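You operate a simulated robot arm through the tools that you are given. There is no shell and no other tool.

You are at the controls of a simulated robot arm. One attempt, no reset.

Task
Wind the bell, slide the alarm on, turn its knob till it rings, then slide it off.
Fine: stop the bell before it runs down. Where these are worked on the way, their far stop is far enough and under half their travel is too little: alarm slide.

Only the result counts: the job must be done as asked and must still hold three seconds after the hand-in. Knocking over, shifting, dropping, spilling or breaking anything else fails it.

Robot
A 7-joint arm with a two-finger parallel gripper, fixed in place. Base frame: the origin is at the foot of the arm, x ahead of it, y to its left, z up; the work surface is at about z = 80. Readings come in cm, rad, newtons and seconds.
With the tool pointing down near the work surface it reaches from about 24 to 68 cm from the base axis. Its first joint turns from -1.152 to 1.152 rad. Payload 2.4 kg.
The TCP is the grasp point between the finger pads, 3 cm short of the fingertips. In the tool frame z runs along the fingers and y along their closing line. Largest opening 9.4 cm; finger width 2.8, thickness 1; the body of the gripper, 5 by 9.6 cm, starts 5.5 cm behind the TCP.
Orientation is that of the tool frame in the base frame, as a unit quaternion [x, y, z, w]. With the fingers straight down and closing along the base's y, the tool's x points along the base's -x, its y along +y and its z along -z.

Tools
- The arm moves only by the tool servo_tool. Its arguments are lists of equal length, an entry for each row: "claw": the finger opening in cm, from 0 to 9.4; "travel": the shift along the tool's x, y, z in units of 500 mm (1.0 is 500 mm), a list of three; "rot": the turn, a rotation vector about the tool's x, y, z in units of 120 degrees (1.0 is 120 degrees), a list of three. In form: {"claw": [claw, ...], "travel": [[x, y, z], ...], "rot": [[ax, ay, az], ...]}. A call has 1 to 20 rows; each row is the pose to reach, as a shift and turn from the pose commanded when the call began, along the tool's axes at that moment. A call with a number of a shift or a turn outside -1 to 1 is refused whole. Each row takes 0.2 s and may step no farther than 5 cm and 0.15 rad from the row before; otherwise, or with a gripper value out of range, the whole call is refused. A pose out of reach is approached as far as the arm can. The call stops where the force on the tool passes 40 N (or 10 N more than at its start, if that is more) or the arm is blocked; 0.2 s more then pass. Each finger travels about 15.3 cm/s and halts on what it meets, pressing with about 28 N; the grip force reading is that of the motor and also rises with nothing between the fingers. The clock runs only during rows and for 0.2 s after the last one: add rows that repeat a pose to give the fingers time. The reply holds the time, the measured pose of the TCP, the force on the tool along the base axes, the opening and the grip force, in the units named above and with some noise, with the torque about the TCP (base axes, N m) and any sound that the robot's microphone picked up.
- Cameras (640 x 400 px; columns grow to the right, rows downward): "scene" is fixed at [1.23, 45.37, 145.44]; the picture's right is [-0.93, -0.38, 0.00], its down [-0.18, 0.43, -0.88] and it looks along [0.33, -0.82, -0.47] (base axes); focal length 340 px, centre (320, 200). "wrist" rides on the gripper at [7.6, 1.4, -10.2] in the tool frame; the picture's right is [-0.18, 0.98, 0.00], its down [-0.75, -0.14, -0.64] and it looks along [-0.63, -0.12, 0.77] (tool axes); focal length 243 px, centre (320, 200). There is no depth. A picture from a camera that has moved, and an enlarged one, comes with that camera's place and axes in the base frame and with its lens.
- grab_frame(camera): a new picture of that camera. No time passes.
- enlarge(camera, box): a new picture of the part [left, top, right, bottom] of that camera's present view, enlarged. No time passes.
- hand_in(): hands the job in; it is judged then, once.

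Places have to be worked out from the pictures, the camera data and where the tool is seen. Open the gripper and draw the arm clear of the work before you hand the job in, unless the task says otherwise.

The tools are called after "Emit:" by a JSON object that holds its "op" and its "data". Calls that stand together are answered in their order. servo_tool: Moves the arm, as the interface text tells. Its arguments: {"type":"object","properties":{"claw":{"type":"array","items":{"type":"number"}},"travel":{"type":"array","items":{"type":"array","items":{"type":"number"}}},"rot":{"type":"array","items":{"type":"array","items":{"type":"number"}}}},"required":["claw","travel","rot"]} The other tools are called the same way: grab_frame (camera) takes a picture; enlarge (camera, box) takes an enlarged picture of a part of a camera's view; hand_in () hands the job in.

At the start:

```text
time: 0.0
position: [28.73, -20.06, 126.99]
ee_rot: [0.0, 1.0, 0.0, 0.0]
contact_force: [0.1, -0.5, 0.8]
ft_torque: [0.0, -0.01, -0.01]
grip_width: 9.39
gripper_force: 0.1
```

scene: 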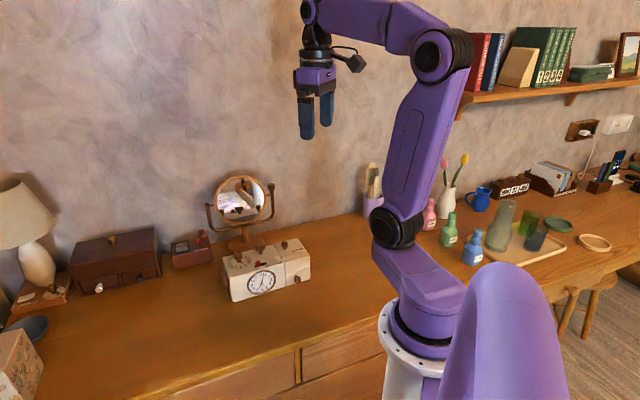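
wrist: 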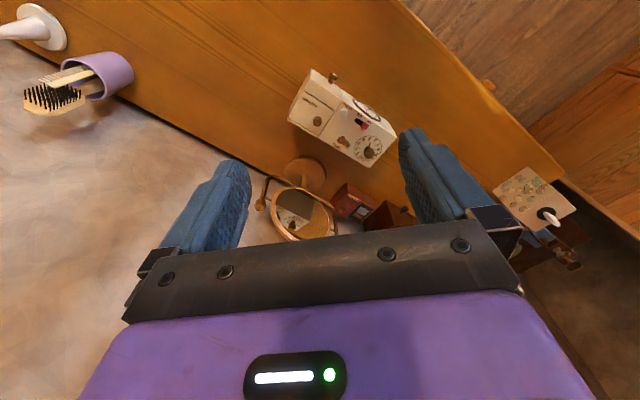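

The pictures show a cream clock-like box near the mirror, with a dial, knobs and a slider. I'll enlarge both views to study it before moving.

Emit:
{"op": "enlarge", "data": {"camera": "scene", "box": [200, 220, 330, 310]}}

Emit:
{"op": "enlarge", "data": {"camera": "wrist", "box": [270, 55, 410, 175]}}

Emit:
{"op": "enlarge", "data": {"camera": "scene", "box": [0, 180, 320, 380]}}

```text
4.44 times, centred on (265, 265) of scene
camera zoom: at [1.23, 45.37, 145.44], right [-0.93, -0.38, 0.0], down [-0.18, 0.43, -0.88], along [0.33, -0.82, -0.47], focal length 1512 px, centre (564, -89)
```

zoom: 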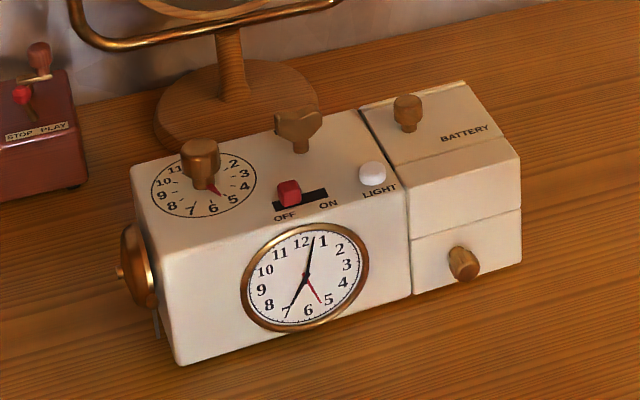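

```text
3.33 times, centred on (340, 115) of wrist
camera zoom: at [21.04, -18.67, 137.41], right [0.18, 0.98, 0.0], down [0.75, -0.14, 0.64], along [0.63, -0.12, -0.77], focal length 809 px, centre (253, 483)
```

zoom: 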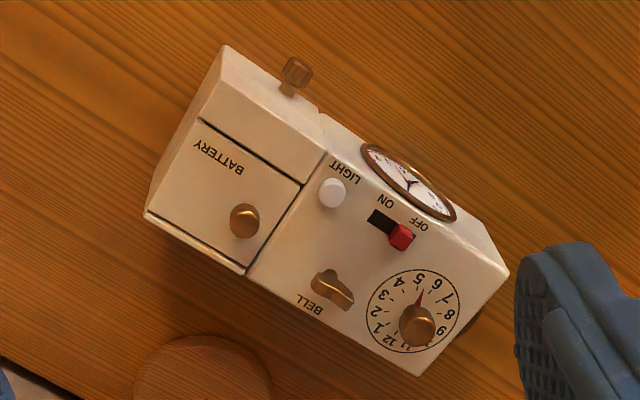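

```text
2.00 times, centred on (160, 280) of scene
camera zoom: at [1.23, 45.37, 145.44], right [-0.93, -0.38, 0.0], down [-0.18, 0.43, -0.88], along [0.33, -0.82, -0.47], focal length 680 px, centre (640, 40)
```

zoom: 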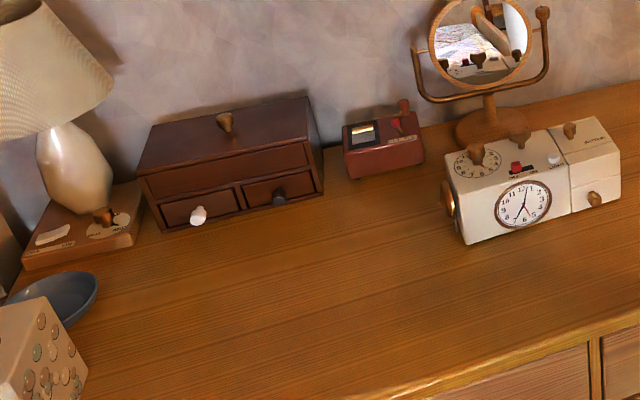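

I place the clock's top at about z = 89.3. On it I have the dial knob near (47.7, -13.3), the BELL key near (44.3, -18.0) and the red slider near (42.3, -13.7), with the clock turned about 46°. I'll bring the gripper above it with the tool aligned to the clock, to take a closer look.

Emit:
{"op": "servo_tool", "data": {"claw": [9.0, 8.0, 7.0, 6.0, 5.0, 4.0, 4.0], "travel": [[-0.03, 0, 0.043], [-0.06, 0, 0.086], [-0.09, 0, 0.129], [-0.12, 0, 0.172], [-0.15, 0, 0.215], [-0.18, 0, 0.258], [-0.206, -0.009, 0.3]], "rot": [[0, 0, -0.055], [0, 0, -0.11], [0, 0, -0.165], [0, 0, -0.22], [0, 0, -0.275], [0, 0, -0.33], [0, 0, -0.385]]}}

```text
time: 1.6
position: [38.92, -20.51, 112.02]
ee_rot: [-0.394, 0.919, 0.0, 0.0]
contact_force: [-0.6, -0.3, -0.8]
ft_torque: [-0.01, 0.03, -0.03]
grip_width: 4.02
gripper_force: 0.1
```

The move went as planned. Now I'll take close pictures from both cameras.

Emit:
{"op": "grab_frame", "data": {"camera": "wrist"}}

Emit:
{"op": "grab_frame", "data": {"camera": "scene"}}

```text
taken
camera wrist: at [32.56, -25.05, 122.37], right [-0.58, 0.81, 0.0], down [0.62, 0.45, 0.64], along [0.52, 0.38, -0.77], focal length 243 px, centre (320, 200)
```

wrist: 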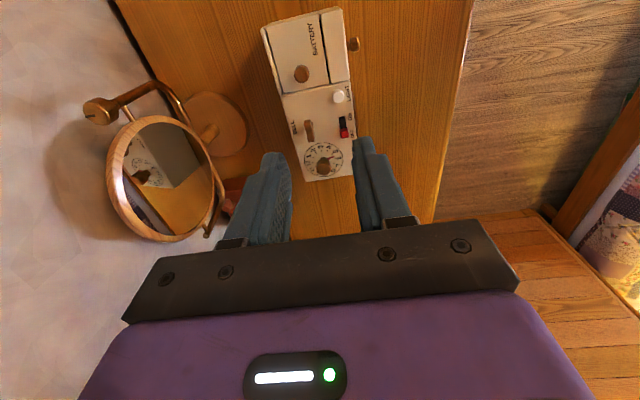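

```text
taken
```

scene: 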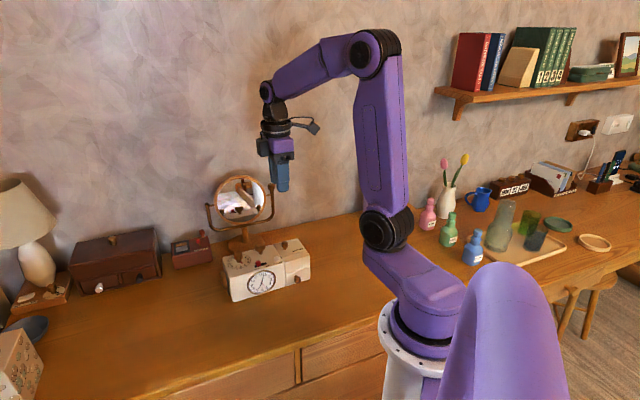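

Emit:
{"op": "enlarge", "data": {"camera": "wrist", "box": [255, 0, 375, 190]}}

Emit:
{"op": "enlarge", "data": {"camera": "wrist", "box": [275, 75, 375, 190]}}

Emit:
{"op": "enlarge", "data": {"camera": "scene", "box": [215, 230, 315, 305]}}

```text
2.11 times, centred on (315, 95) of wrist
camera zoom: at [32.56, -25.05, 122.37], right [-0.58, 0.81, 0.0], down [0.62, 0.45, 0.64], along [0.52, 0.38, -0.77], focal length 511 px, centre (330, 421)
```

zoom: 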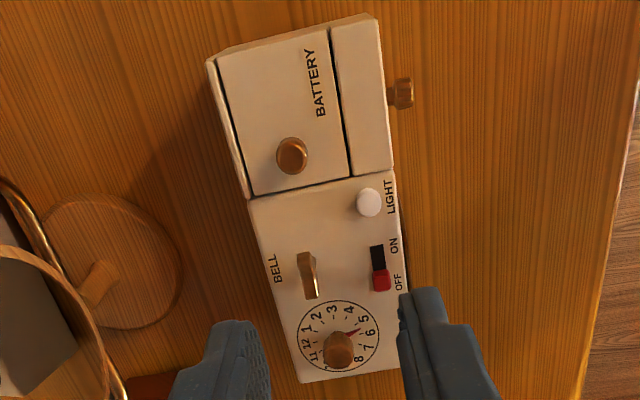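

```text
3.48 times, centred on (325, 132) of wrist
camera zoom: at [32.56, -25.05, 122.37], right [-0.58, 0.81, 0.0], down [0.62, 0.45, 0.64], along [0.52, 0.38, -0.77], focal length 844 px, centre (303, 435)
```

zoom: 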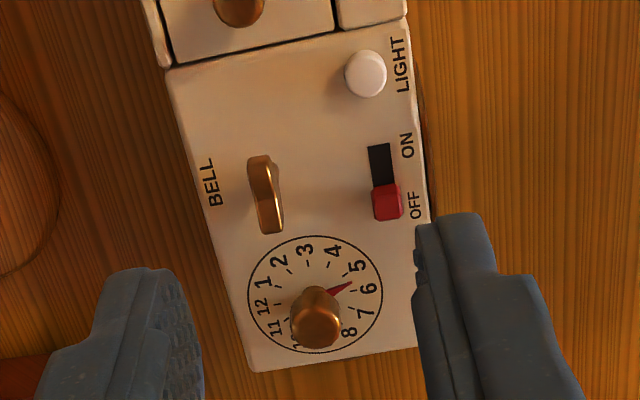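

```text
5.33 times, centred on (265, 268) of scene
camera zoom: at [1.23, 45.37, 145.44], right [-0.93, -0.38, 0.0], down [-0.18, 0.43, -0.88], along [0.33, -0.82, -0.47], focal length 1814 px, centre (613, -160)
```

zoom: 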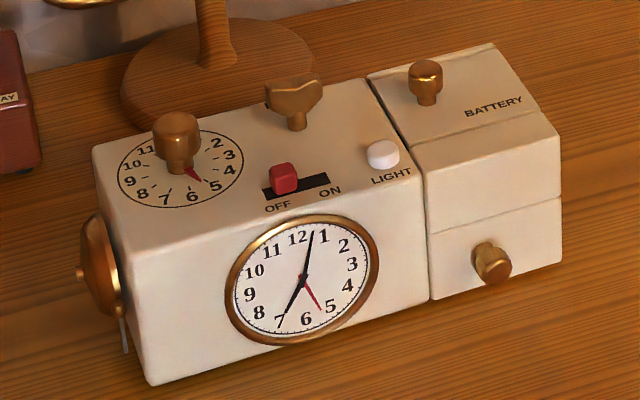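

The pointer sits a little past 5 and the slider is at OFF. I'll zoom in on the clock face to read the time, and on the dial to read the pointer.

Emit:
{"op": "enlarge", "data": {"camera": "scene", "box": [245, 265, 290, 300]}}

Emit:
{"op": "enlarge", "data": {"camera": "wrist", "box": [298, 138, 348, 184]}}

Emit:
{"op": "enlarge", "data": {"camera": "wrist", "box": [285, 85, 365, 145]}}

```text
11.43 times, centred on (268, 282) of scene
camera zoom: at [1.23, 45.37, 145.44], right [-0.93, -0.38, 0.0], down [-0.18, 0.43, -0.88], along [0.33, -0.82, -0.47], focal length 3888 px, centre (920, -743)
```

zoom: 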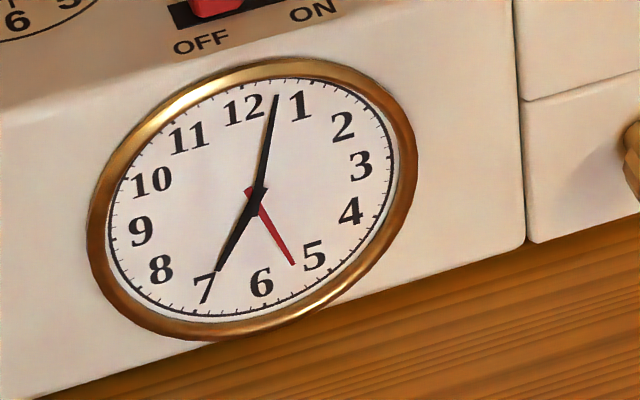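

```text
8.70 times, centred on (323, 161) of wrist
camera zoom: at [32.56, -25.05, 122.37], right [-0.58, 0.81, 0.0], down [0.62, 0.45, 0.64], along [0.52, 0.38, -0.77], focal length 2110 px, centre (294, 539)
```

zoom: 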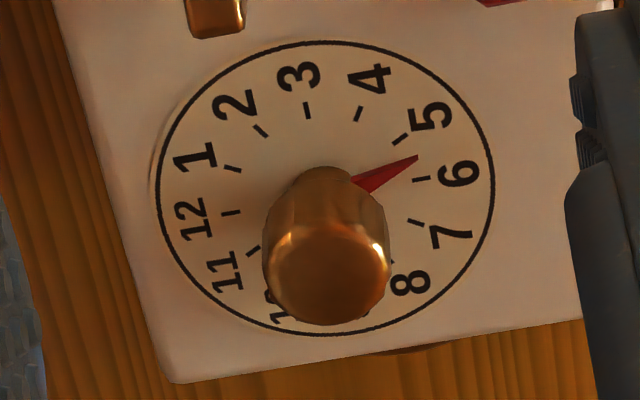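

```text
6.67 times, centred on (325, 115) of wrist
camera zoom: at [32.56, -25.05, 122.37], right [-0.58, 0.81, 0.0], down [0.62, 0.45, 0.64], along [0.52, 0.38, -0.77], focal length 1618 px, centre (287, 767)
```

zoom: 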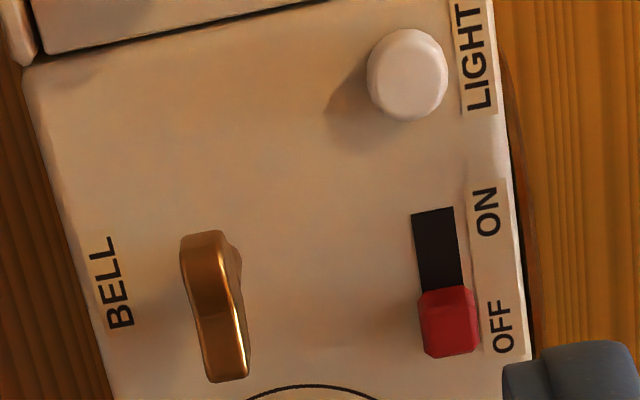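

The hour hand is at 7 and the minute hand just past 12, so the time is about 7:03. The alarm pointer is near 5.4, which means roughly 50° clockwise to go. I'll look at the side profiles of the key, knob and slider before I grip anything.

Emit:
{"op": "enlarge", "data": {"camera": "scene", "box": [228, 240, 268, 268]}}

Emit:
{"op": "enlarge", "data": {"camera": "scene", "box": [255, 238, 300, 270]}}

```text
14.29 times, centred on (248, 254) of scene
camera zoom: at [1.23, 45.37, 145.44], right [-0.93, -0.38, 0.0], down [-0.18, 0.43, -0.88], along [0.33, -0.82, -0.47], focal length 4860 px, centre (1349, -571)
```

zoom: 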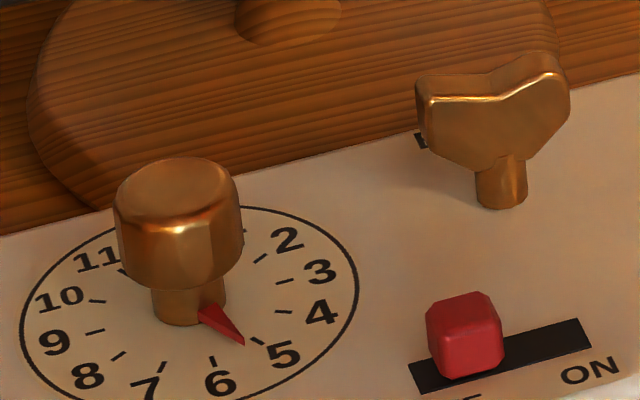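

```text
12.50 times, centred on (278, 254) of scene
camera zoom: at [1.23, 45.37, 145.44], right [-0.93, -0.38, 0.0], down [-0.18, 0.43, -0.88], along [0.33, -0.82, -0.47], focal length 4252 px, centre (851, -475)
```

zoom: 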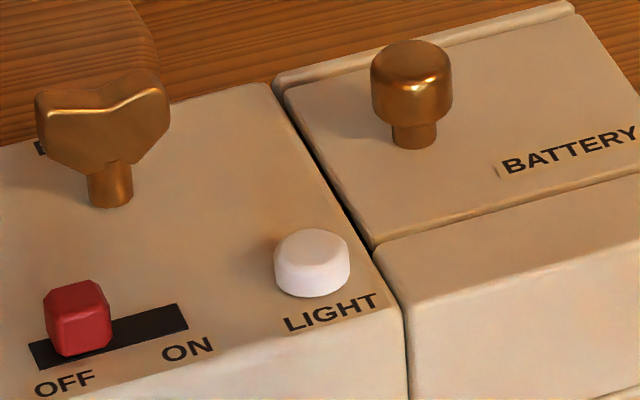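

The key blade is about 2.9 cm wide and 0.8 cm thick, lies along the clock's long axis and spans z of about 90–91.6. The knob cap is about 2.3 cm across, and the slider block about 1.3 cm. I'll go above the key at TCP z = 97 and check the alignment.

Emit:
{"op": "servo_tool", "data": {"claw": [3.4, 3.2, 3.0, 3.0, 3.0], "travel": [[-0.0228, -0.0097, 0.06], [-0.0456, -0.0194, 0.12], [-0.0684, -0.029, 0.18], [-0.0912, -0.0387, 0.24], [-0.114, -0.0484, 0.3]], "rot": [[0, 0, 0], [0, 0, 0], [0, 0, 0], [0, 0, 0], [0, 0, 0]]}}

Emit:
{"op": "grab_frame", "data": {"camera": "wrist"}}

Emit:
{"op": "enlarge", "data": {"camera": "scene", "box": [215, 215, 315, 305]}}

```text
time: 2.8
position: [44.77, -18.06, 96.79]
ee_rot: [-0.393, 0.92, 0.0, 0.0]
contact_force: [0.2, 0.0, -0.1]
ft_torque: [-0.01, -0.02, 0.0]
grip_width: 3.01
gripper_force: 0.0
```

```text
taken
camera wrist: at [38.4, -22.62, 107.2], right [-0.58, 0.81, 0.0], down [0.62, 0.45, 0.64], along [0.52, 0.37, -0.77], focal length 243 px, centre (320, 200)
```

wrist: 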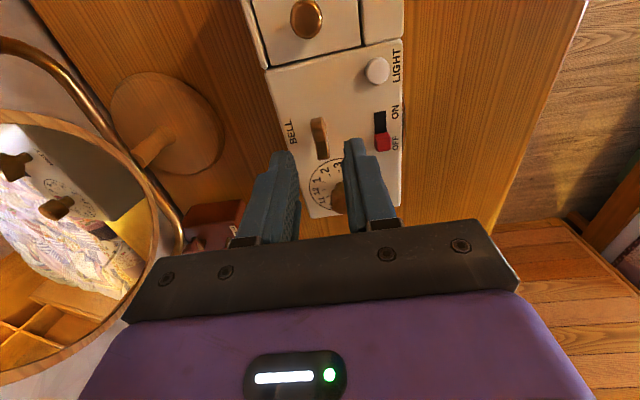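

```text
4.44 times, centred on (265, 260) of scene
camera zoom: at [1.23, 45.37, 145.44], right [-0.93, -0.38, 0.0], down [-0.18, 0.43, -0.88], along [0.33, -0.82, -0.47], focal length 1512 px, centre (564, -67)
```

zoom: 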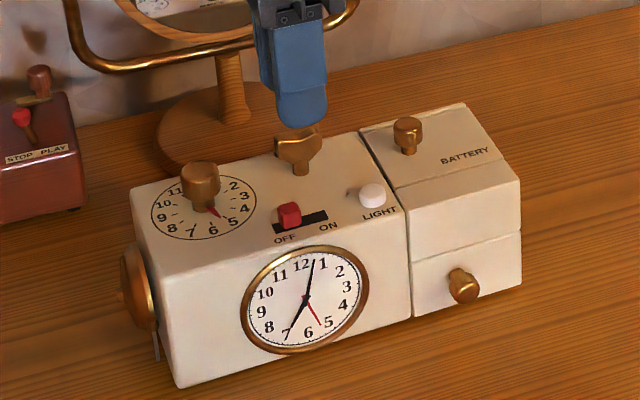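

The fingers look to be about over the key. I'll zoom the wrist view to refine where the key is relative to them.

Emit:
{"op": "enlarge", "data": {"camera": "wrist", "box": [270, 90, 400, 220]}}

Emit:
{"op": "enlarge", "data": {"camera": "scene", "box": [255, 225, 305, 265]}}

```text
3.08 times, centred on (335, 155) of wrist
camera zoom: at [38.4, -22.62, 107.2], right [-0.58, 0.81, 0.0], down [0.62, 0.45, 0.64], along [0.52, 0.37, -0.77], focal length 746 px, centre (274, 338)
```

zoom: 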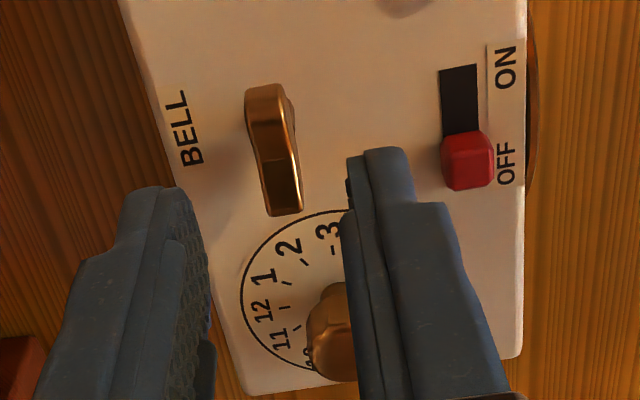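

```text
10.00 times, centred on (280, 245) of scene
camera zoom: at [1.23, 45.37, 145.44], right [-0.93, -0.38, 0.0], down [-0.18, 0.43, -0.88], along [0.33, -0.82, -0.47], focal length 3402 px, centre (720, -250)
```

zoom: 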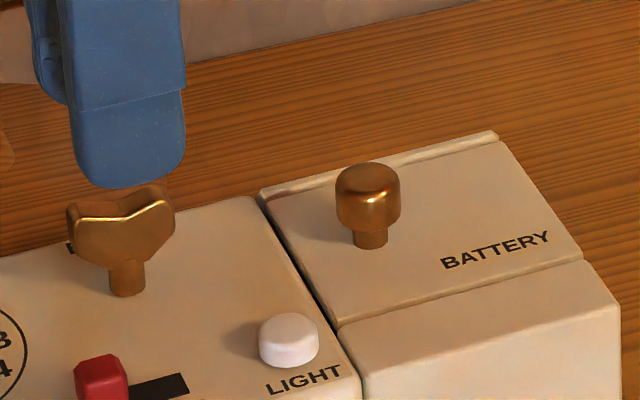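

Triangulating again puts the key's centre at (44.5, -18.18), aligned with the clock to within about 1°. I'll correct by about 3 mm, lower so the fingertips are at z of about 89.8, and close on the blade.

Emit:
{"op": "servo_tool", "data": {"claw": [3.0, 3.0, 3.0, 3.0, 0.4, 0.4, 0.4], "travel": [[0.005, 0.002, 0.03], [0.005, 0.002, 0.06], [0.005, 0.002, 0.079], [0.005, 0.002, 0.079], [0.005, 0.002, 0.079], [0.005, 0.002, 0.079], [0.005, 0.002, 0.079]], "rot": [[0, 0, 0], [0, 0, 0], [0, 0, 0], [0, 0, 0], [0, 0, 0], [0, 0, 0], [0, 0, 0]]}}

Emit:
{"op": "enlarge", "data": {"camera": "scene", "box": [225, 225, 305, 285]}}

Emit:
{"op": "grab_frame", "data": {"camera": "wrist"}}

```text
time: 4.4
position: [44.43, -18.13, 92.87]
ee_rot: [-0.393, 0.92, 0.0, -0.001]
contact_force: [-2.4, -5.0, 1.9]
ft_torque: [0.48, -0.55, 0.0]
grip_width: 0.9
gripper_force: 28.2
```

```text
6.67 times, centred on (265, 255) of scene
camera zoom: at [1.22, 45.36, 145.45], right [-0.93, -0.38, 0.0], down [-0.18, 0.43, -0.88], along [0.33, -0.82, -0.47], focal length 2268 px, centre (687, -167)
```

zoom: 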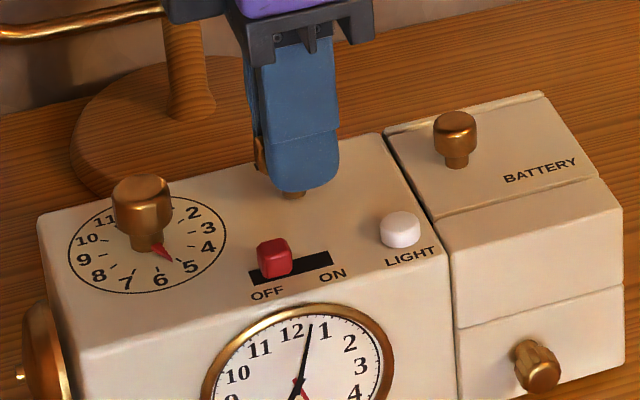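

```text
taken
camera wrist: at [38.07, -22.74, 103.29], right [-0.58, 0.81, 0.0], down [0.62, 0.45, 0.64], along [0.52, 0.37, -0.77], focal length 243 px, centre (320, 200)
```

wrist: 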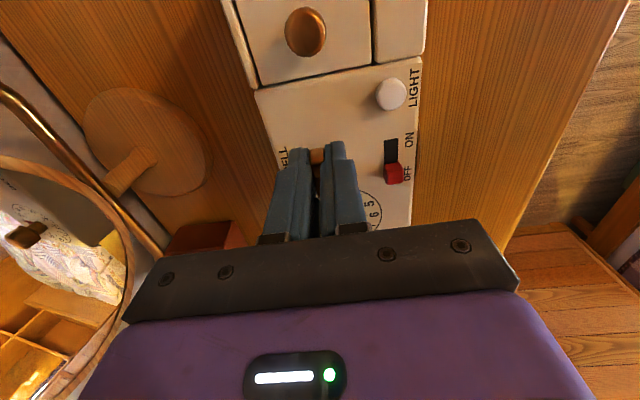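

The key is gripped (width 0.9 cm, low side force). I'll try a modest clockwise turn, positive about the tool's z, and watch the torque and sound.

Emit:
{"op": "servo_tool", "data": {"claw": [0.4, 0.4, 0.4, 0.4], "travel": [[0, 0, 0], [0, 0, 0], [0, 0, 0], [0, 0, 0]], "rot": [[0, 0, 0.06], [0, 0, 0.12], [0, 0, 0.18], [0, 0, 0.24]]}}

Emit:
{"op": "enlarge", "data": {"camera": "scene", "box": [225, 225, 305, 285]}}

```text
time: 5.4
position: [44.45, -18.06, 93.01]
ee_rot: [-0.15, 0.989, 0.0, 0.0]
contact_force: [0.1, 0.9, -0.6]
ft_torque: [-0.13, -0.16, 0.02]
grip_width: 0.86
gripper_force: 28.2
```

```text
6.67 times, centred on (265, 255) of scene
camera zoom: at [1.24, 45.37, 145.44], right [-0.93, -0.38, 0.0], down [-0.18, 0.43, -0.88], along [0.33, -0.82, -0.47], focal length 2268 px, centre (687, -167)
```

zoom: 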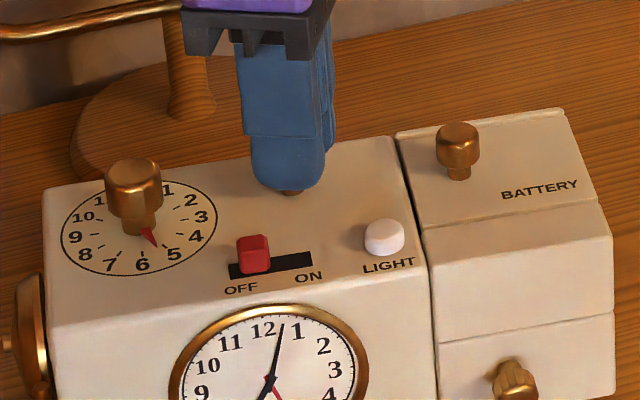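

The clock itself looks slightly turned compared with before. I'll stop and compare it with the earlier picture.

Emit:
{"op": "enlarge", "data": {"camera": "scene", "box": [200, 220, 330, 310]}}

Emit:
{"op": "grab_frame", "data": {"camera": "wrist"}}

```text
4.44 times, centred on (265, 265) of scene
camera zoom: at [1.24, 45.37, 145.44], right [-0.93, -0.38, 0.0], down [-0.18, 0.43, -0.88], along [0.33, -0.82, -0.47], focal length 1512 px, centre (564, -89)
```

zoom: 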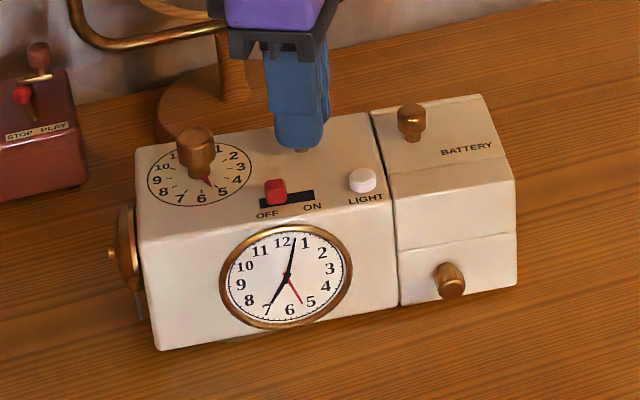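

```text
taken
camera wrist: at [36.72, -19.07, 103.39], right [-0.12, 0.99, 0.0], down [0.76, 0.09, 0.64], along [0.64, 0.08, -0.77], focal length 243 px, centre (320, 200)
```

wrist: 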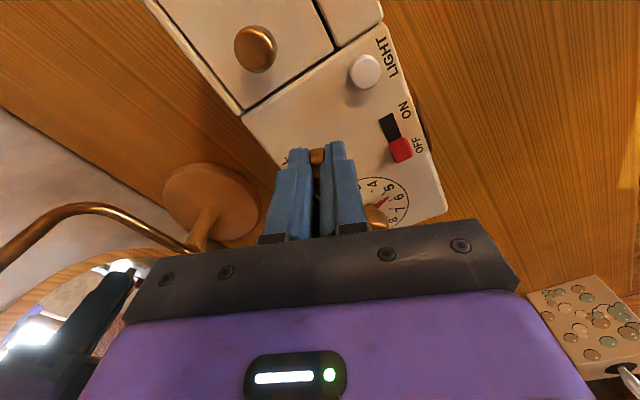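

The clock turned about 9° with the key while the key turned about 20° relative to it. The reading afterwards shows no residual torque, so the drag looks speed-dependent and I turned too fast. I'll reverse the same motion at the same speed to bring the clock back, then try a much slower turn.

Emit:
{"op": "servo_tool", "data": {"claw": [0.4, 0.4, 0.4, 0.4], "travel": [[0, 0, 0], [0, 0, 0], [0, 0, 0], [0, 0, 0]], "rot": [[0, 0, -0.06], [0, 0, -0.12], [0, 0, -0.18], [0, 0, -0.24]]}}

Emit:
{"op": "enlarge", "data": {"camera": "scene", "box": [200, 220, 330, 310]}}

Emit:
{"op": "grab_frame", "data": {"camera": "wrist"}}

```text
time: 6.4
position: [44.47, -18.23, 93.1]
ee_rot: [-0.393, 0.919, 0.0, 0.0]
contact_force: [0.5, 0.9, -0.7]
ft_torque: [-0.02, -0.18, 0.01]
grip_width: 0.86
gripper_force: 28.2
```

```text
4.44 times, centred on (265, 265) of scene
camera zoom: at [1.24, 45.37, 145.44], right [-0.93, -0.38, 0.0], down [-0.18, 0.43, -0.88], along [0.33, -0.82, -0.47], focal length 1512 px, centre (564, -89)
```

zoom: 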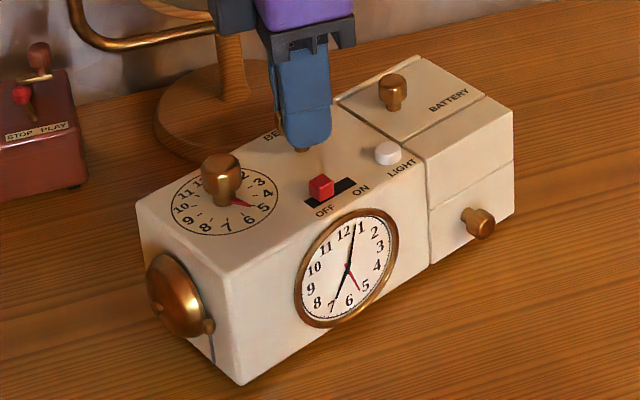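

```text
taken
camera wrist: at [38.11, -22.73, 103.48], right [-0.58, 0.81, 0.0], down [0.62, 0.45, 0.64], along [0.52, 0.38, -0.77], focal length 243 px, centre (320, 200)
```

wrist: 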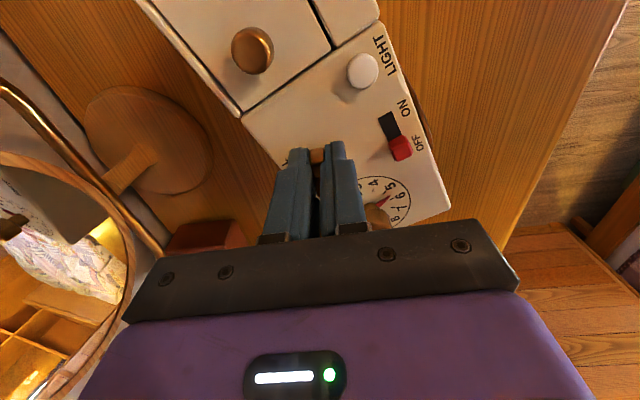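

This is informative. The key is a ratchet: the reverse turn was blocked and carried the clock about 20° counter-clockwise past its original angle. Clockwise turning winds it and drags the clock clockwise, so more winding can bring the clock back. I'll test a slow clockwise turn to separate the speed effect.

Emit:
{"op": "servo_tool", "data": {"claw": [0.4, 0.4, 0.4, 0.4, 0.4, 0.4, 0.4, 0.4], "travel": [[0, 0, 0], [0, 0, 0], [0, 0, 0], [0, 0, 0], [0, 0, 0], [0, 0, 0], [0, 0, 0], [0, 0, 0]], "rot": [[0, 0, 0.025], [0, 0, 0.05], [0, 0, 0.075], [0, 0, 0.1], [0, 0, 0.125], [0, 0, 0.15], [0, 0, 0.175], [0, 0, 0.2]]}}

Emit:
{"op": "enlarge", "data": {"camera": "scene", "box": [200, 220, 330, 310]}}

Emit:
{"op": "grab_frame", "data": {"camera": "wrist"}}

```text
time: 8.2
position: [44.58, -18.07, 93.06]
ee_rot: [-0.193, 0.981, -0.001, -0.001]
contact_force: [-0.4, 0.1, -0.3]
ft_torque: [-0.1, -0.12, 0.04]
grip_width: 0.89
gripper_force: 27.9
```

```text
4.44 times, centred on (265, 265) of scene
camera zoom: at [1.24, 45.37, 145.44], right [-0.93, -0.38, 0.0], down [-0.18, 0.43, -0.88], along [0.33, -0.82, -0.47], focal length 1512 px, centre (564, -89)
```

zoom: 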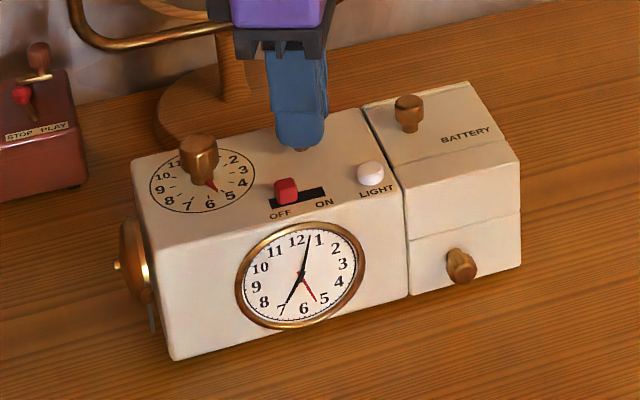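

```text
taken
camera wrist: at [36.85, -19.75, 103.46], right [-0.2, 0.98, 0.0], down [0.75, 0.15, 0.64], along [0.63, 0.13, -0.77], focal length 243 px, centre (320, 200)
```

wrist: 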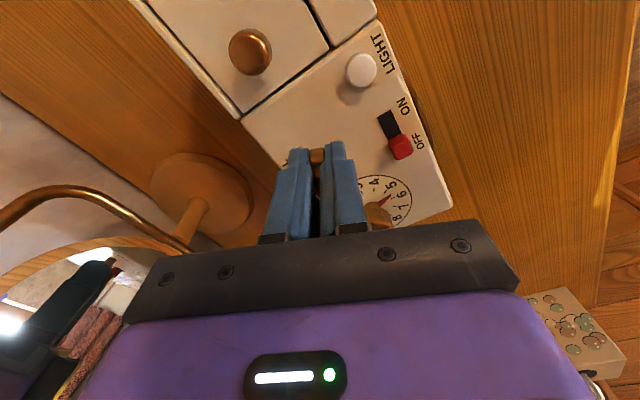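

Now the clock followed the key completely, back to nearly its original angle, so the key's resistance exceeds the clock's grip on the table. I'll press down through the grip to add table friction, reading the force before turning again.

Emit:
{"op": "servo_tool", "data": {"claw": [0.4, 0.4, 0.4], "travel": [[0, 0, 0.003], [0, 0, 0.006], [0, 0, 0.006]], "rot": [[0, 0, 0], [0, 0, 0], [0, 0, 0]]}}

```text
time: 9.0
position: [44.6, -18.13, 92.89]
ee_rot: [-0.192, 0.981, -0.001, 0.001]
contact_force: [-4.4, 1.7, 23.3]
ft_torque: [0.14, 0.35, -0.01]
grip_width: 0.87
gripper_force: 28.1
```

Pressing down now gives about 23 N with the grip holding. I'll turn clockwise slowly while keeping this press, then check the clock.

Emit:
{"op": "servo_tool", "data": {"claw": [0.4, 0.4, 0.4, 0.4, 0.4, 0.4], "travel": [[0, 0, 0], [0, 0, 0], [0, 0, 0], [0, 0, 0], [0, 0, 0], [0, 0, 0]], "rot": [[0, 0, 0.03], [0, 0, 0.06], [0, 0, 0.09], [0, 0, 0.12], [0, 0, 0.15], [0, 0, 0.18]]}}

Emit:
{"op": "enlarge", "data": {"camera": "scene", "box": [200, 220, 330, 310]}}

Emit:
{"op": "grab_frame", "data": {"camera": "wrist"}}

```text
time: 10.4
position: [44.56, -18.08, 92.96]
ee_rot: [-0.015, 1.0, 0.0, 0.001]
contact_force: [-3.5, 2.5, 6.6]
ft_torque: [0.07, -0.19, 0.01]
grip_width: 0.84
gripper_force: 28.5
stopped in row 6: the force on the tool passed its limit at 41 N (the readings are from after the stop); the commanded pose is now the measured one
```

```text
4.44 times, centred on (265, 265) of scene
camera zoom: at [1.21, 45.38, 145.44], right [-0.93, -0.38, 0.0], down [-0.18, 0.43, -0.88], along [0.33, -0.82, -0.47], focal length 1512 px, centre (564, -89)
```

zoom: 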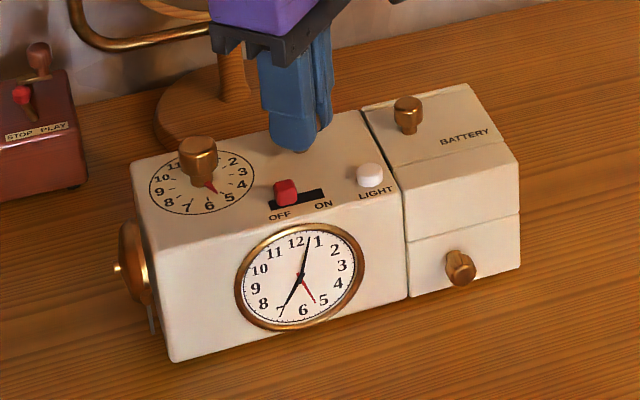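

```text
taken
camera wrist: at [36.82, -16.92, 103.24], right [0.15, 0.99, 0.0], down [0.76, -0.12, 0.64], along [0.64, -0.1, -0.77], focal length 243 px, centre (320, 200)
```

wrist: 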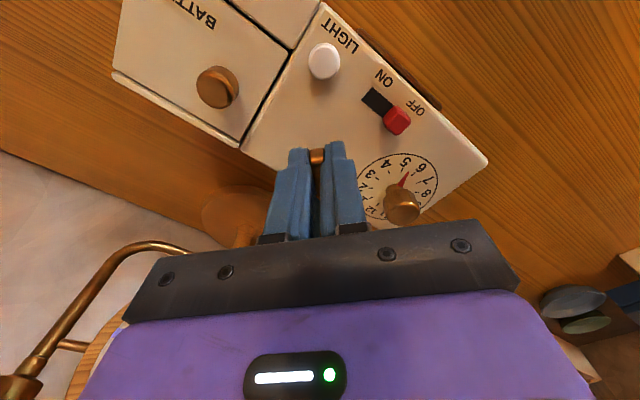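

With the press the clock stayed put and the key turned another ~20° relative to it, though the call stopped on force at the end. I'll use a lighter press of about 15 N and carry on winding clockwise.

Emit:
{"op": "servo_tool", "data": {"claw": [0.4, 0.4, 0.4, 0.4, 0.4, 0.4, 0.4, 0.4, 0.4, 0.4], "travel": [[0, 0, 0.0025], [0, 0, 0.0025], [0, 0, 0.0025], [0, 0, 0.0025], [0, 0, 0.0025], [0, 0, 0.0025], [0, 0, 0.0025], [0, 0, 0.0025], [0, 0, 0.0025], [0, 0, 0.0025]], "rot": [[0, 0, 0], [0, 0, 0], [0, 0, 0.03], [0, 0, 0.06], [0, 0, 0.09], [0, 0, 0.12], [0, 0, 0.15], [0, 0, 0.18], [0, 0, 0.21], [0, 0, 0.24]]}}

Emit:
{"op": "enlarge", "data": {"camera": "scene", "box": [200, 220, 330, 310]}}

Emit:
{"op": "grab_frame", "data": {"camera": "wrist"}}

```text
time: 11.1
position: [44.62, -18.08, 92.77]
ee_rot: [-0.004, 1.0, 0.0, 0.001]
contact_force: [-4.5, 1.9, 8.5]
ft_torque: [0.08, -0.17, -0.02]
grip_width: 0.86
gripper_force: 28.2
stopped in row 3: the force on the tool passed its limit at 42 N (the readings are from after the stop); the commanded pose is now the measured one
```

```text
4.44 times, centred on (265, 265) of scene
camera zoom: at [1.2, 45.38, 145.44], right [-0.93, -0.38, 0.0], down [-0.18, 0.43, -0.88], along [0.33, -0.82, -0.47], focal length 1512 px, centre (564, -89)
```

zoom: 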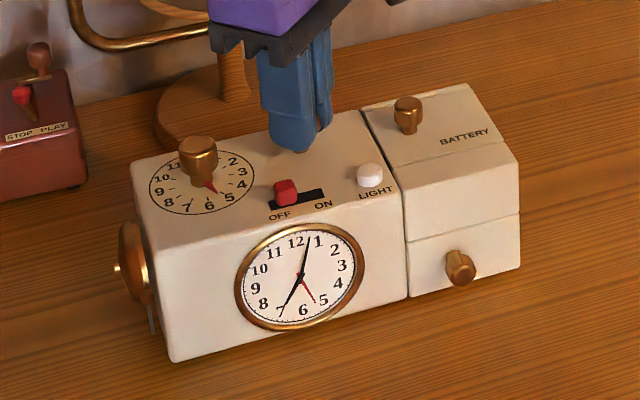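

```text
taken
camera wrist: at [36.85, -16.76, 103.24], right [0.18, 0.98, 0.0], down [0.75, -0.13, 0.64], along [0.63, -0.11, -0.77], focal length 243 px, centre (320, 200)
```

wrist: 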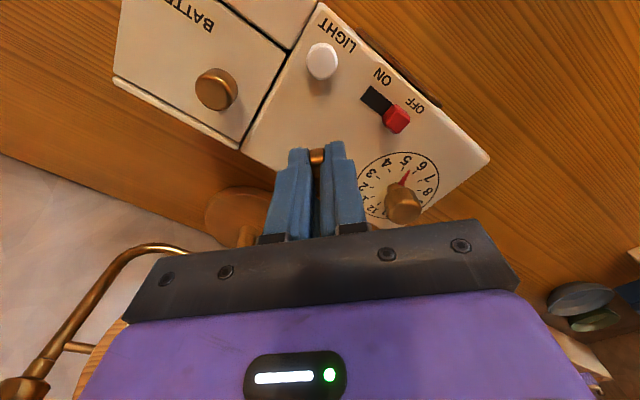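

It stopped early on force again. I need to know how the press force develops, so I'll press only slightly, hold without turning and read.

Emit:
{"op": "servo_tool", "data": {"claw": [0.4], "travel": [[0, 0, 0.0]], "rot": [[0, 0, 0]]}}

Emit:
{"op": "servo_tool", "data": {"claw": [0.4, 0.4], "travel": [[0, 0, 0.001], [0, 0, 0.001]], "rot": [[0, 0, 0], [0, 0, 0]]}}

Emit:
{"op": "servo_tool", "data": {"claw": [0.4, 0.4, 0.4], "travel": [[0, 0, 0], [0, 0, 0], [0, 0, 0]], "rot": [[0, 0, 0], [0, 0, 0], [0, 0, 0]]}}

```text
time: 11.5
position: [44.54, -17.95, 92.86]
ee_rot: [-0.004, 1.0, -0.001, 0.001]
contact_force: [-6.3, 2.6, 13.3]
ft_torque: [0.09, -0.06, 0.03]
grip_width: 0.85
gripper_force: 27.6
```

```text
time: 12.1
position: [44.56, -18.1, 92.95]
ee_rot: [-0.005, 1.0, 0.0, 0.001]
contact_force: [-11.0, 6.0, 29.3]
ft_torque: [0.19, 0.42, 0.04]
grip_width: 0.86
gripper_force: 28.0
```

```text
time: 12.9
position: [44.49, -18.05, 92.95]
ee_rot: [-0.004, 1.0, -0.001, 0.001]
contact_force: [-11.7, 8.1, 37.3]
ft_torque: [0.26, 0.44, 0.04]
grip_width: 0.88
gripper_force: 27.9
```

The controller ramps the force up over time (13 → 29 → 37 N), and some side force is building too. I'll ease the command about 0.5 mm up and sideways while turning, so the press stays roughly in the 20–35 N range.

Emit:
{"op": "servo_tool", "data": {"claw": [0.4, 0.4, 0.4, 0.4, 0.4], "travel": [[0.001, 0.0008, -0.001], [0.001, 0.0008, -0.001], [0.001, 0.0008, -0.001], [0.001, 0.0008, -0.001], [0.001, 0.0008, -0.001]], "rot": [[0, 0, 0.03], [0, 0, 0.06], [0, 0, 0.09], [0, 0, 0.12], [0, 0, 0.15]]}}

Emit:
{"op": "enlarge", "data": {"camera": "scene", "box": [200, 220, 330, 310]}}

Emit:
{"op": "grab_frame", "data": {"camera": "wrist"}}

```text
time: 14.1
position: [44.44, -17.98, 92.77]
ee_rot: [0.152, 0.988, 0.0, 0.002]
contact_force: [-5.5, 12.6, 30.3]
ft_torque: [0.33, 0.37, 0.04]
grip_width: 0.86
gripper_force: 28.0
```

```text
4.44 times, centred on (265, 265) of scene
camera zoom: at [1.17, 45.42, 145.43], right [-0.93, -0.38, 0.0], down [-0.18, 0.43, -0.88], along [0.33, -0.82, -0.47], focal length 1512 px, centre (564, -89)
```

zoom: 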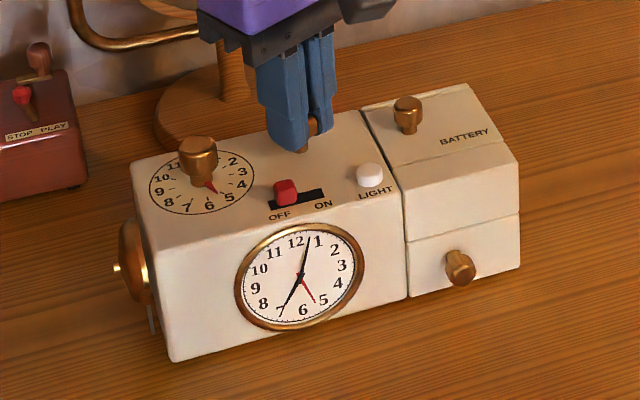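

```text
taken
camera wrist: at [37.65, -14.38, 103.23], right [0.47, 0.88, 0.0], down [0.67, -0.36, 0.64], along [0.57, -0.3, -0.76], focal length 243 px, centre (320, 200)
```

wrist: 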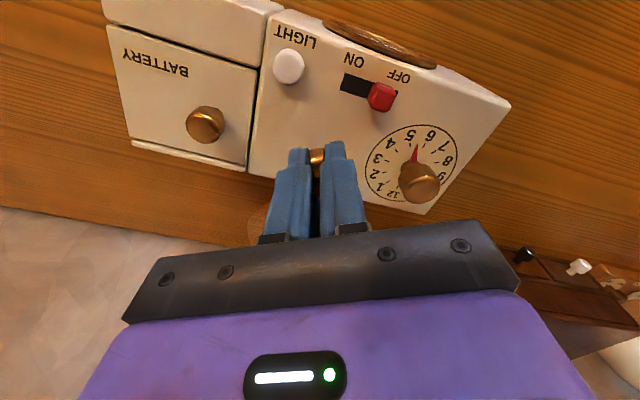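

The clock stayed put while the key turned about another 18°. I'll continue with small compensations for the side force.

Emit:
{"op": "servo_tool", "data": {"claw": [0.4, 0.4, 0.4, 0.4, 0.4, 0.4], "travel": [[0.0008, 0.0009, -0.0005], [0.0008, 0.0009, -0.0005], [0.0008, 0.0009, -0.0005], [0.0008, 0.0009, -0.0008], [0.0008, 0.0009, -0.0008], [0.0008, 0.0009, -0.0008]], "rot": [[0, 0, 0.035], [0, 0, 0.07], [0, 0, 0.105], [0, 0, 0.14], [0, 0, 0.175], [0, 0, 0.21]]}}

Emit:
{"op": "enlarge", "data": {"camera": "scene", "box": [200, 220, 330, 310]}}

```text
time: 15.5
position: [44.48, -17.9, 92.8]
ee_rot: [0.364, 0.931, 0.0, 0.002]
contact_force: [7.0, 7.9, 8.7]
ft_torque: [-0.3, -0.5, 0.05]
grip_width: 0.87
gripper_force: 27.7
```

```text
4.44 times, centred on (265, 265) of scene
camera zoom: at [1.23, 45.4, 145.43], right [-0.93, -0.38, 0.0], down [-0.18, 0.43, -0.88], along [0.33, -0.82, -0.47], focal length 1512 px, centre (564, -89)
```

zoom: 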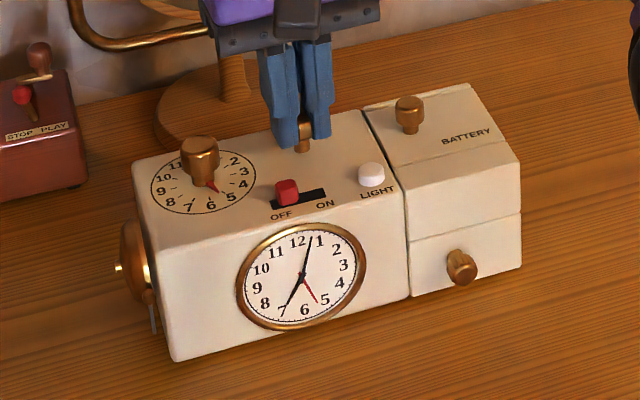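

The clock is still essentially in place (within about 1 mm), with the key now near 85° of winding. The press has faded to 9 N, so I'll renew it a little, relieve the side force along the closing line and keep turning.

Emit:
{"op": "servo_tool", "data": {"claw": [0.4, 0.4, 0.4, 0.4, 0.4, 0.4, 0.4], "travel": [[0, 0.0012, 0.0008], [0, 0.0012, 0.0008], [0, 0.0012, 0.0008], [0, 0.0012, 0.0008], [0, 0.0012, 0.0008], [0, 0.0012, 0.0008], [0, 0.0012, 0.0008]], "rot": [[0, 0, 0], [0, 0, 0.03], [0, 0, 0.06], [0, 0, 0.09], [0, 0, 0.12], [0, 0, 0.15], [0, 0, 0.18]]}}

Emit:
{"op": "enlarge", "data": {"camera": "scene", "box": [200, 220, 330, 310]}}

```text
time: 17.1
position: [44.65, -17.94, 92.79]
ee_rot: [0.532, 0.847, 0.001, 0.002]
contact_force: [6.6, 10.7, 19.9]
ft_torque: [-0.48, -0.3, 0.04]
grip_width: 0.89
gripper_force: 28.3
```

```text
4.44 times, centred on (265, 265) of scene
camera zoom: at [1.22, 45.42, 145.43], right [-0.93, -0.38, 0.0], down [-0.18, 0.43, -0.88], along [0.33, -0.82, -0.47], focal length 1512 px, centre (564, -89)
```

zoom: 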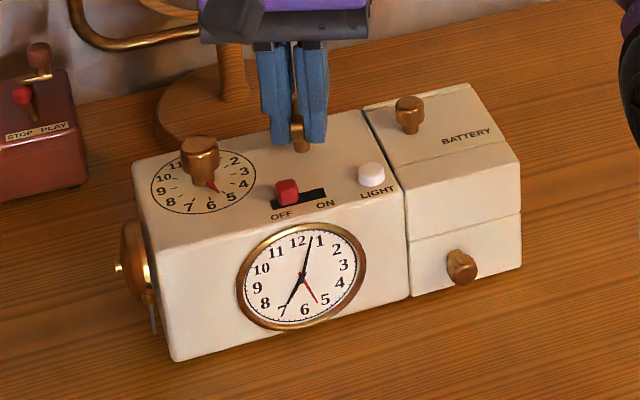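

The clock isn't moving and the key is at about 107°. I'll continue winding with the same compensation.

Emit:
{"op": "servo_tool", "data": {"claw": [0.4, 0.4, 0.4, 0.4, 0.4, 0.4, 0.4], "travel": [[0.0008, 0.0012, 0], [0.0008, 0.0012, 0], [0.0008, 0.0012, 0], [0.0008, 0.0012, 0], [0.0008, 0.0012, 0], [0.0008, 0.0012, 0], [0.0008, 0.0012, 0]], "rot": [[0, 0, 0.03], [0, 0, 0.06], [0, 0, 0.09], [0, 0, 0.12], [0, 0, 0.15], [0, 0, 0.18], [0, 0, 0.21]]}}

Emit:
{"op": "enlarge", "data": {"camera": "scene", "box": [200, 220, 330, 310]}}

Emit:
{"op": "grab_frame", "data": {"camera": "scene"}}

```text
time: 18.7
position: [44.77, -17.78, 92.91]
ee_rot: [0.704, 0.71, 0.001, 0.002]
contact_force: [10.5, 6.6, 27.0]
ft_torque: [-0.8, 0.1, 0.04]
grip_width: 0.87
gripper_force: 28.1
```

```text
4.44 times, centred on (265, 265) of scene
camera zoom: at [1.22, 45.41, 145.43], right [-0.93, -0.38, 0.0], down [-0.18, 0.43, -0.88], along [0.33, -0.82, -0.47], focal length 1512 px, centre (564, -89)
```

zoom: 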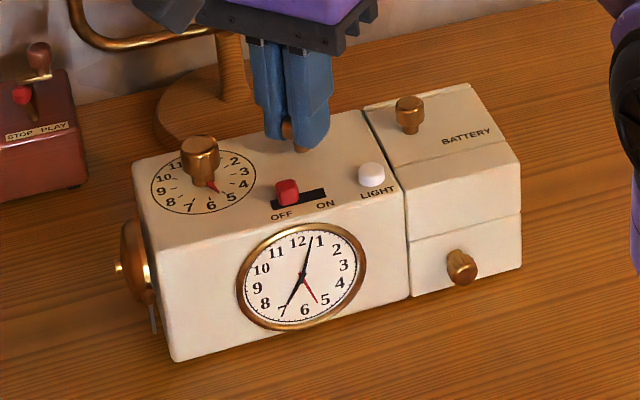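

```text
taken
```

scene: 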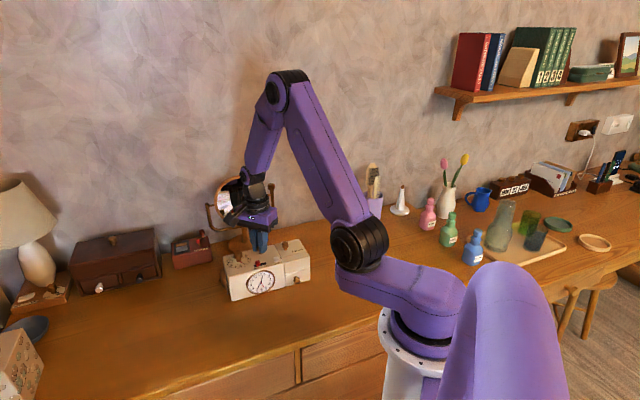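

The tool has turned 90° past its start angle and the key is at about 132°, with the clock unmoved. I'll keep going, with slightly more sideways relief and a bit less press.

Emit:
{"op": "servo_tool", "data": {"claw": [0.4, 0.4, 0.4, 0.4, 0.4, 0.4, 0.4], "travel": [[0.0012, 0.002, -0.0005], [0.0012, 0.002, -0.0005], [0.0012, 0.002, -0.0005], [0.0012, 0.002, -0.0005], [0.0012, 0.002, -0.0005], [0.0012, 0.002, -0.0005], [0.0012, 0.002, -0.0005]], "rot": [[0, 0, 0.03], [0, 0, 0.06], [0, 0, 0.09], [0, 0, 0.12], [0, 0, 0.15], [0, 0, 0.18], [0, 0, 0.21]]}}

Emit:
{"op": "enlarge", "data": {"camera": "scene", "box": [200, 220, 330, 310]}}

```text
time: 20.3
position: [44.7, -17.81, 92.77]
ee_rot: [0.842, 0.539, 0.001, 0.002]
contact_force: [12.3, -4.2, 15.4]
ft_torque: [-0.51, 0.16, 0.05]
grip_width: 0.86
gripper_force: 28.2
```

```text
4.44 times, centred on (265, 265) of scene
camera zoom: at [1.24, 45.37, 145.44], right [-0.93, -0.38, 0.0], down [-0.18, 0.43, -0.88], along [0.33, -0.82, -0.47], focal length 1512 px, centre (564, -89)
```

zoom: 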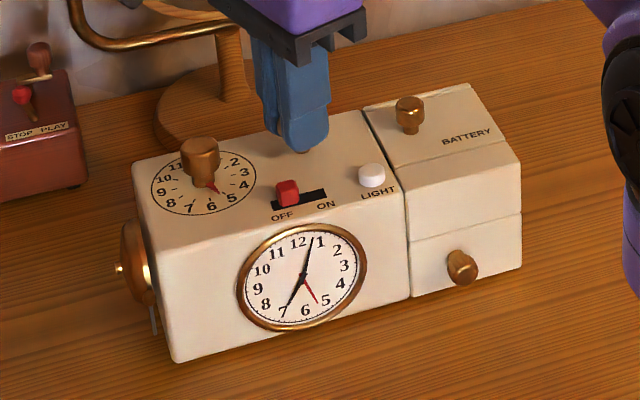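

The clock is still in place with the key at about 157°. I'll continue turning clockwise.

Emit:
{"op": "servo_tool", "data": {"claw": [0.4, 0.4, 0.4, 0.4, 0.4, 0.4, 0.4], "travel": [[0, 0.0022, 0.0004], [0, 0.0022, 0.0004], [0, 0.0022, 0.0004], [0, 0.0022, 0.0004], [0, 0.0022, 0.0004], [0, 0.0022, 0.0004], [0, 0.0022, 0.0004]], "rot": [[0, 0, 0.03], [0, 0, 0.06], [0, 0, 0.09], [0, 0, 0.12], [0, 0, 0.15], [0, 0, 0.18], [0, 0, 0.21]]}}

Emit:
{"op": "enlarge", "data": {"camera": "scene", "box": [200, 220, 330, 310]}}

Emit:
{"op": "grab_frame", "data": {"camera": "scene"}}

```text
time: 21.9
position: [44.84, -17.95, 92.85]
ee_rot: [0.94, 0.342, 0.002, 0.002]
contact_force: [11.1, -5.0, 19.9]
ft_torque: [-0.23, 0.27, 0.07]
grip_width: 0.87
gripper_force: 27.7
```

```text
4.44 times, centred on (265, 265) of scene
camera zoom: at [1.22, 45.37, 145.44], right [-0.93, -0.38, 0.0], down [-0.18, 0.43, -0.88], along [0.33, -0.82, -0.47], focal length 1512 px, centre (564, -89)
```

zoom: 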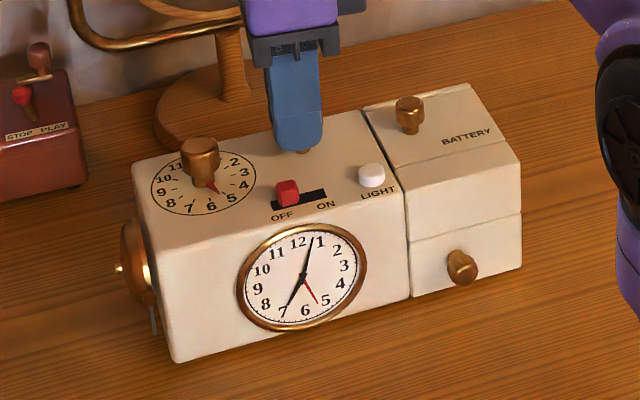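

```text
taken
```

scene: 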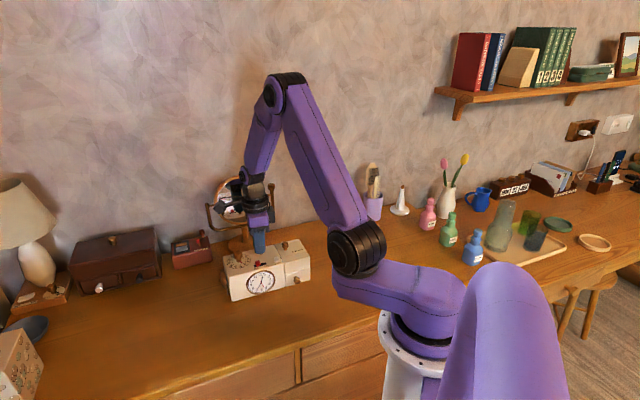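

The key has turned just over half a turn and the clock still holds. I'll continue with the compensation.

Emit:
{"op": "servo_tool", "data": {"claw": [0.4, 0.4, 0.4, 0.4, 0.4, 0.4, 0.4], "travel": [[0.001, 0.002, 0.0001], [0.001, 0.002, 0.0001], [0.001, 0.002, 0.0001], [0.001, 0.002, 0.0001], [0.001, 0.002, 0.0001], [0.001, 0.002, 0.0001], [0.001, 0.002, 0.0001]], "rot": [[0, 0, 0.03], [0, 0, 0.06], [0, 0, 0.09], [0, 0, 0.12], [0, 0, 0.15], [0, 0, 0.18], [0, 0, 0.21]]}}

Emit:
{"op": "enlarge", "data": {"camera": "scene", "box": [200, 220, 330, 310]}}

Emit:
{"op": "grab_frame", "data": {"camera": "wrist"}}

```text
time: 23.5
position: [44.91, -18.01, 92.86]
ee_rot: [0.992, 0.129, 0.001, 0.001]
contact_force: [1.5, -12.9, 24.1]
ft_torque: [-0.46, 0.9, 0.04]
grip_width: 0.86
gripper_force: 27.7
```

```text
4.44 times, centred on (265, 265) of scene
camera zoom: at [1.2, 45.35, 145.45], right [-0.93, -0.38, 0.0], down [-0.18, 0.43, -0.88], along [0.33, -0.82, -0.47], focal length 1512 px, centre (564, -89)
```

zoom: 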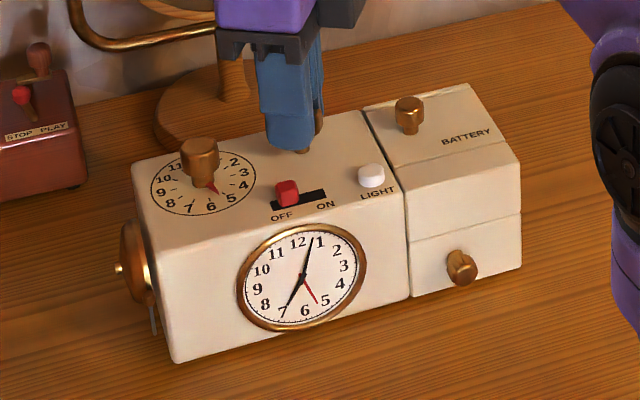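

```text
taken
camera wrist: at [52.56, -17.48, 103.28], right [0.07, -1.0, 0.0], down [-0.77, -0.05, 0.64], along [-0.64, -0.05, -0.77], focal length 243 px, centre (320, 200)
```

wrist: 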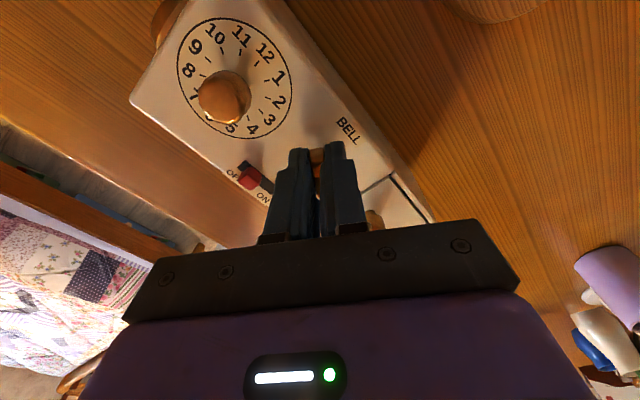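

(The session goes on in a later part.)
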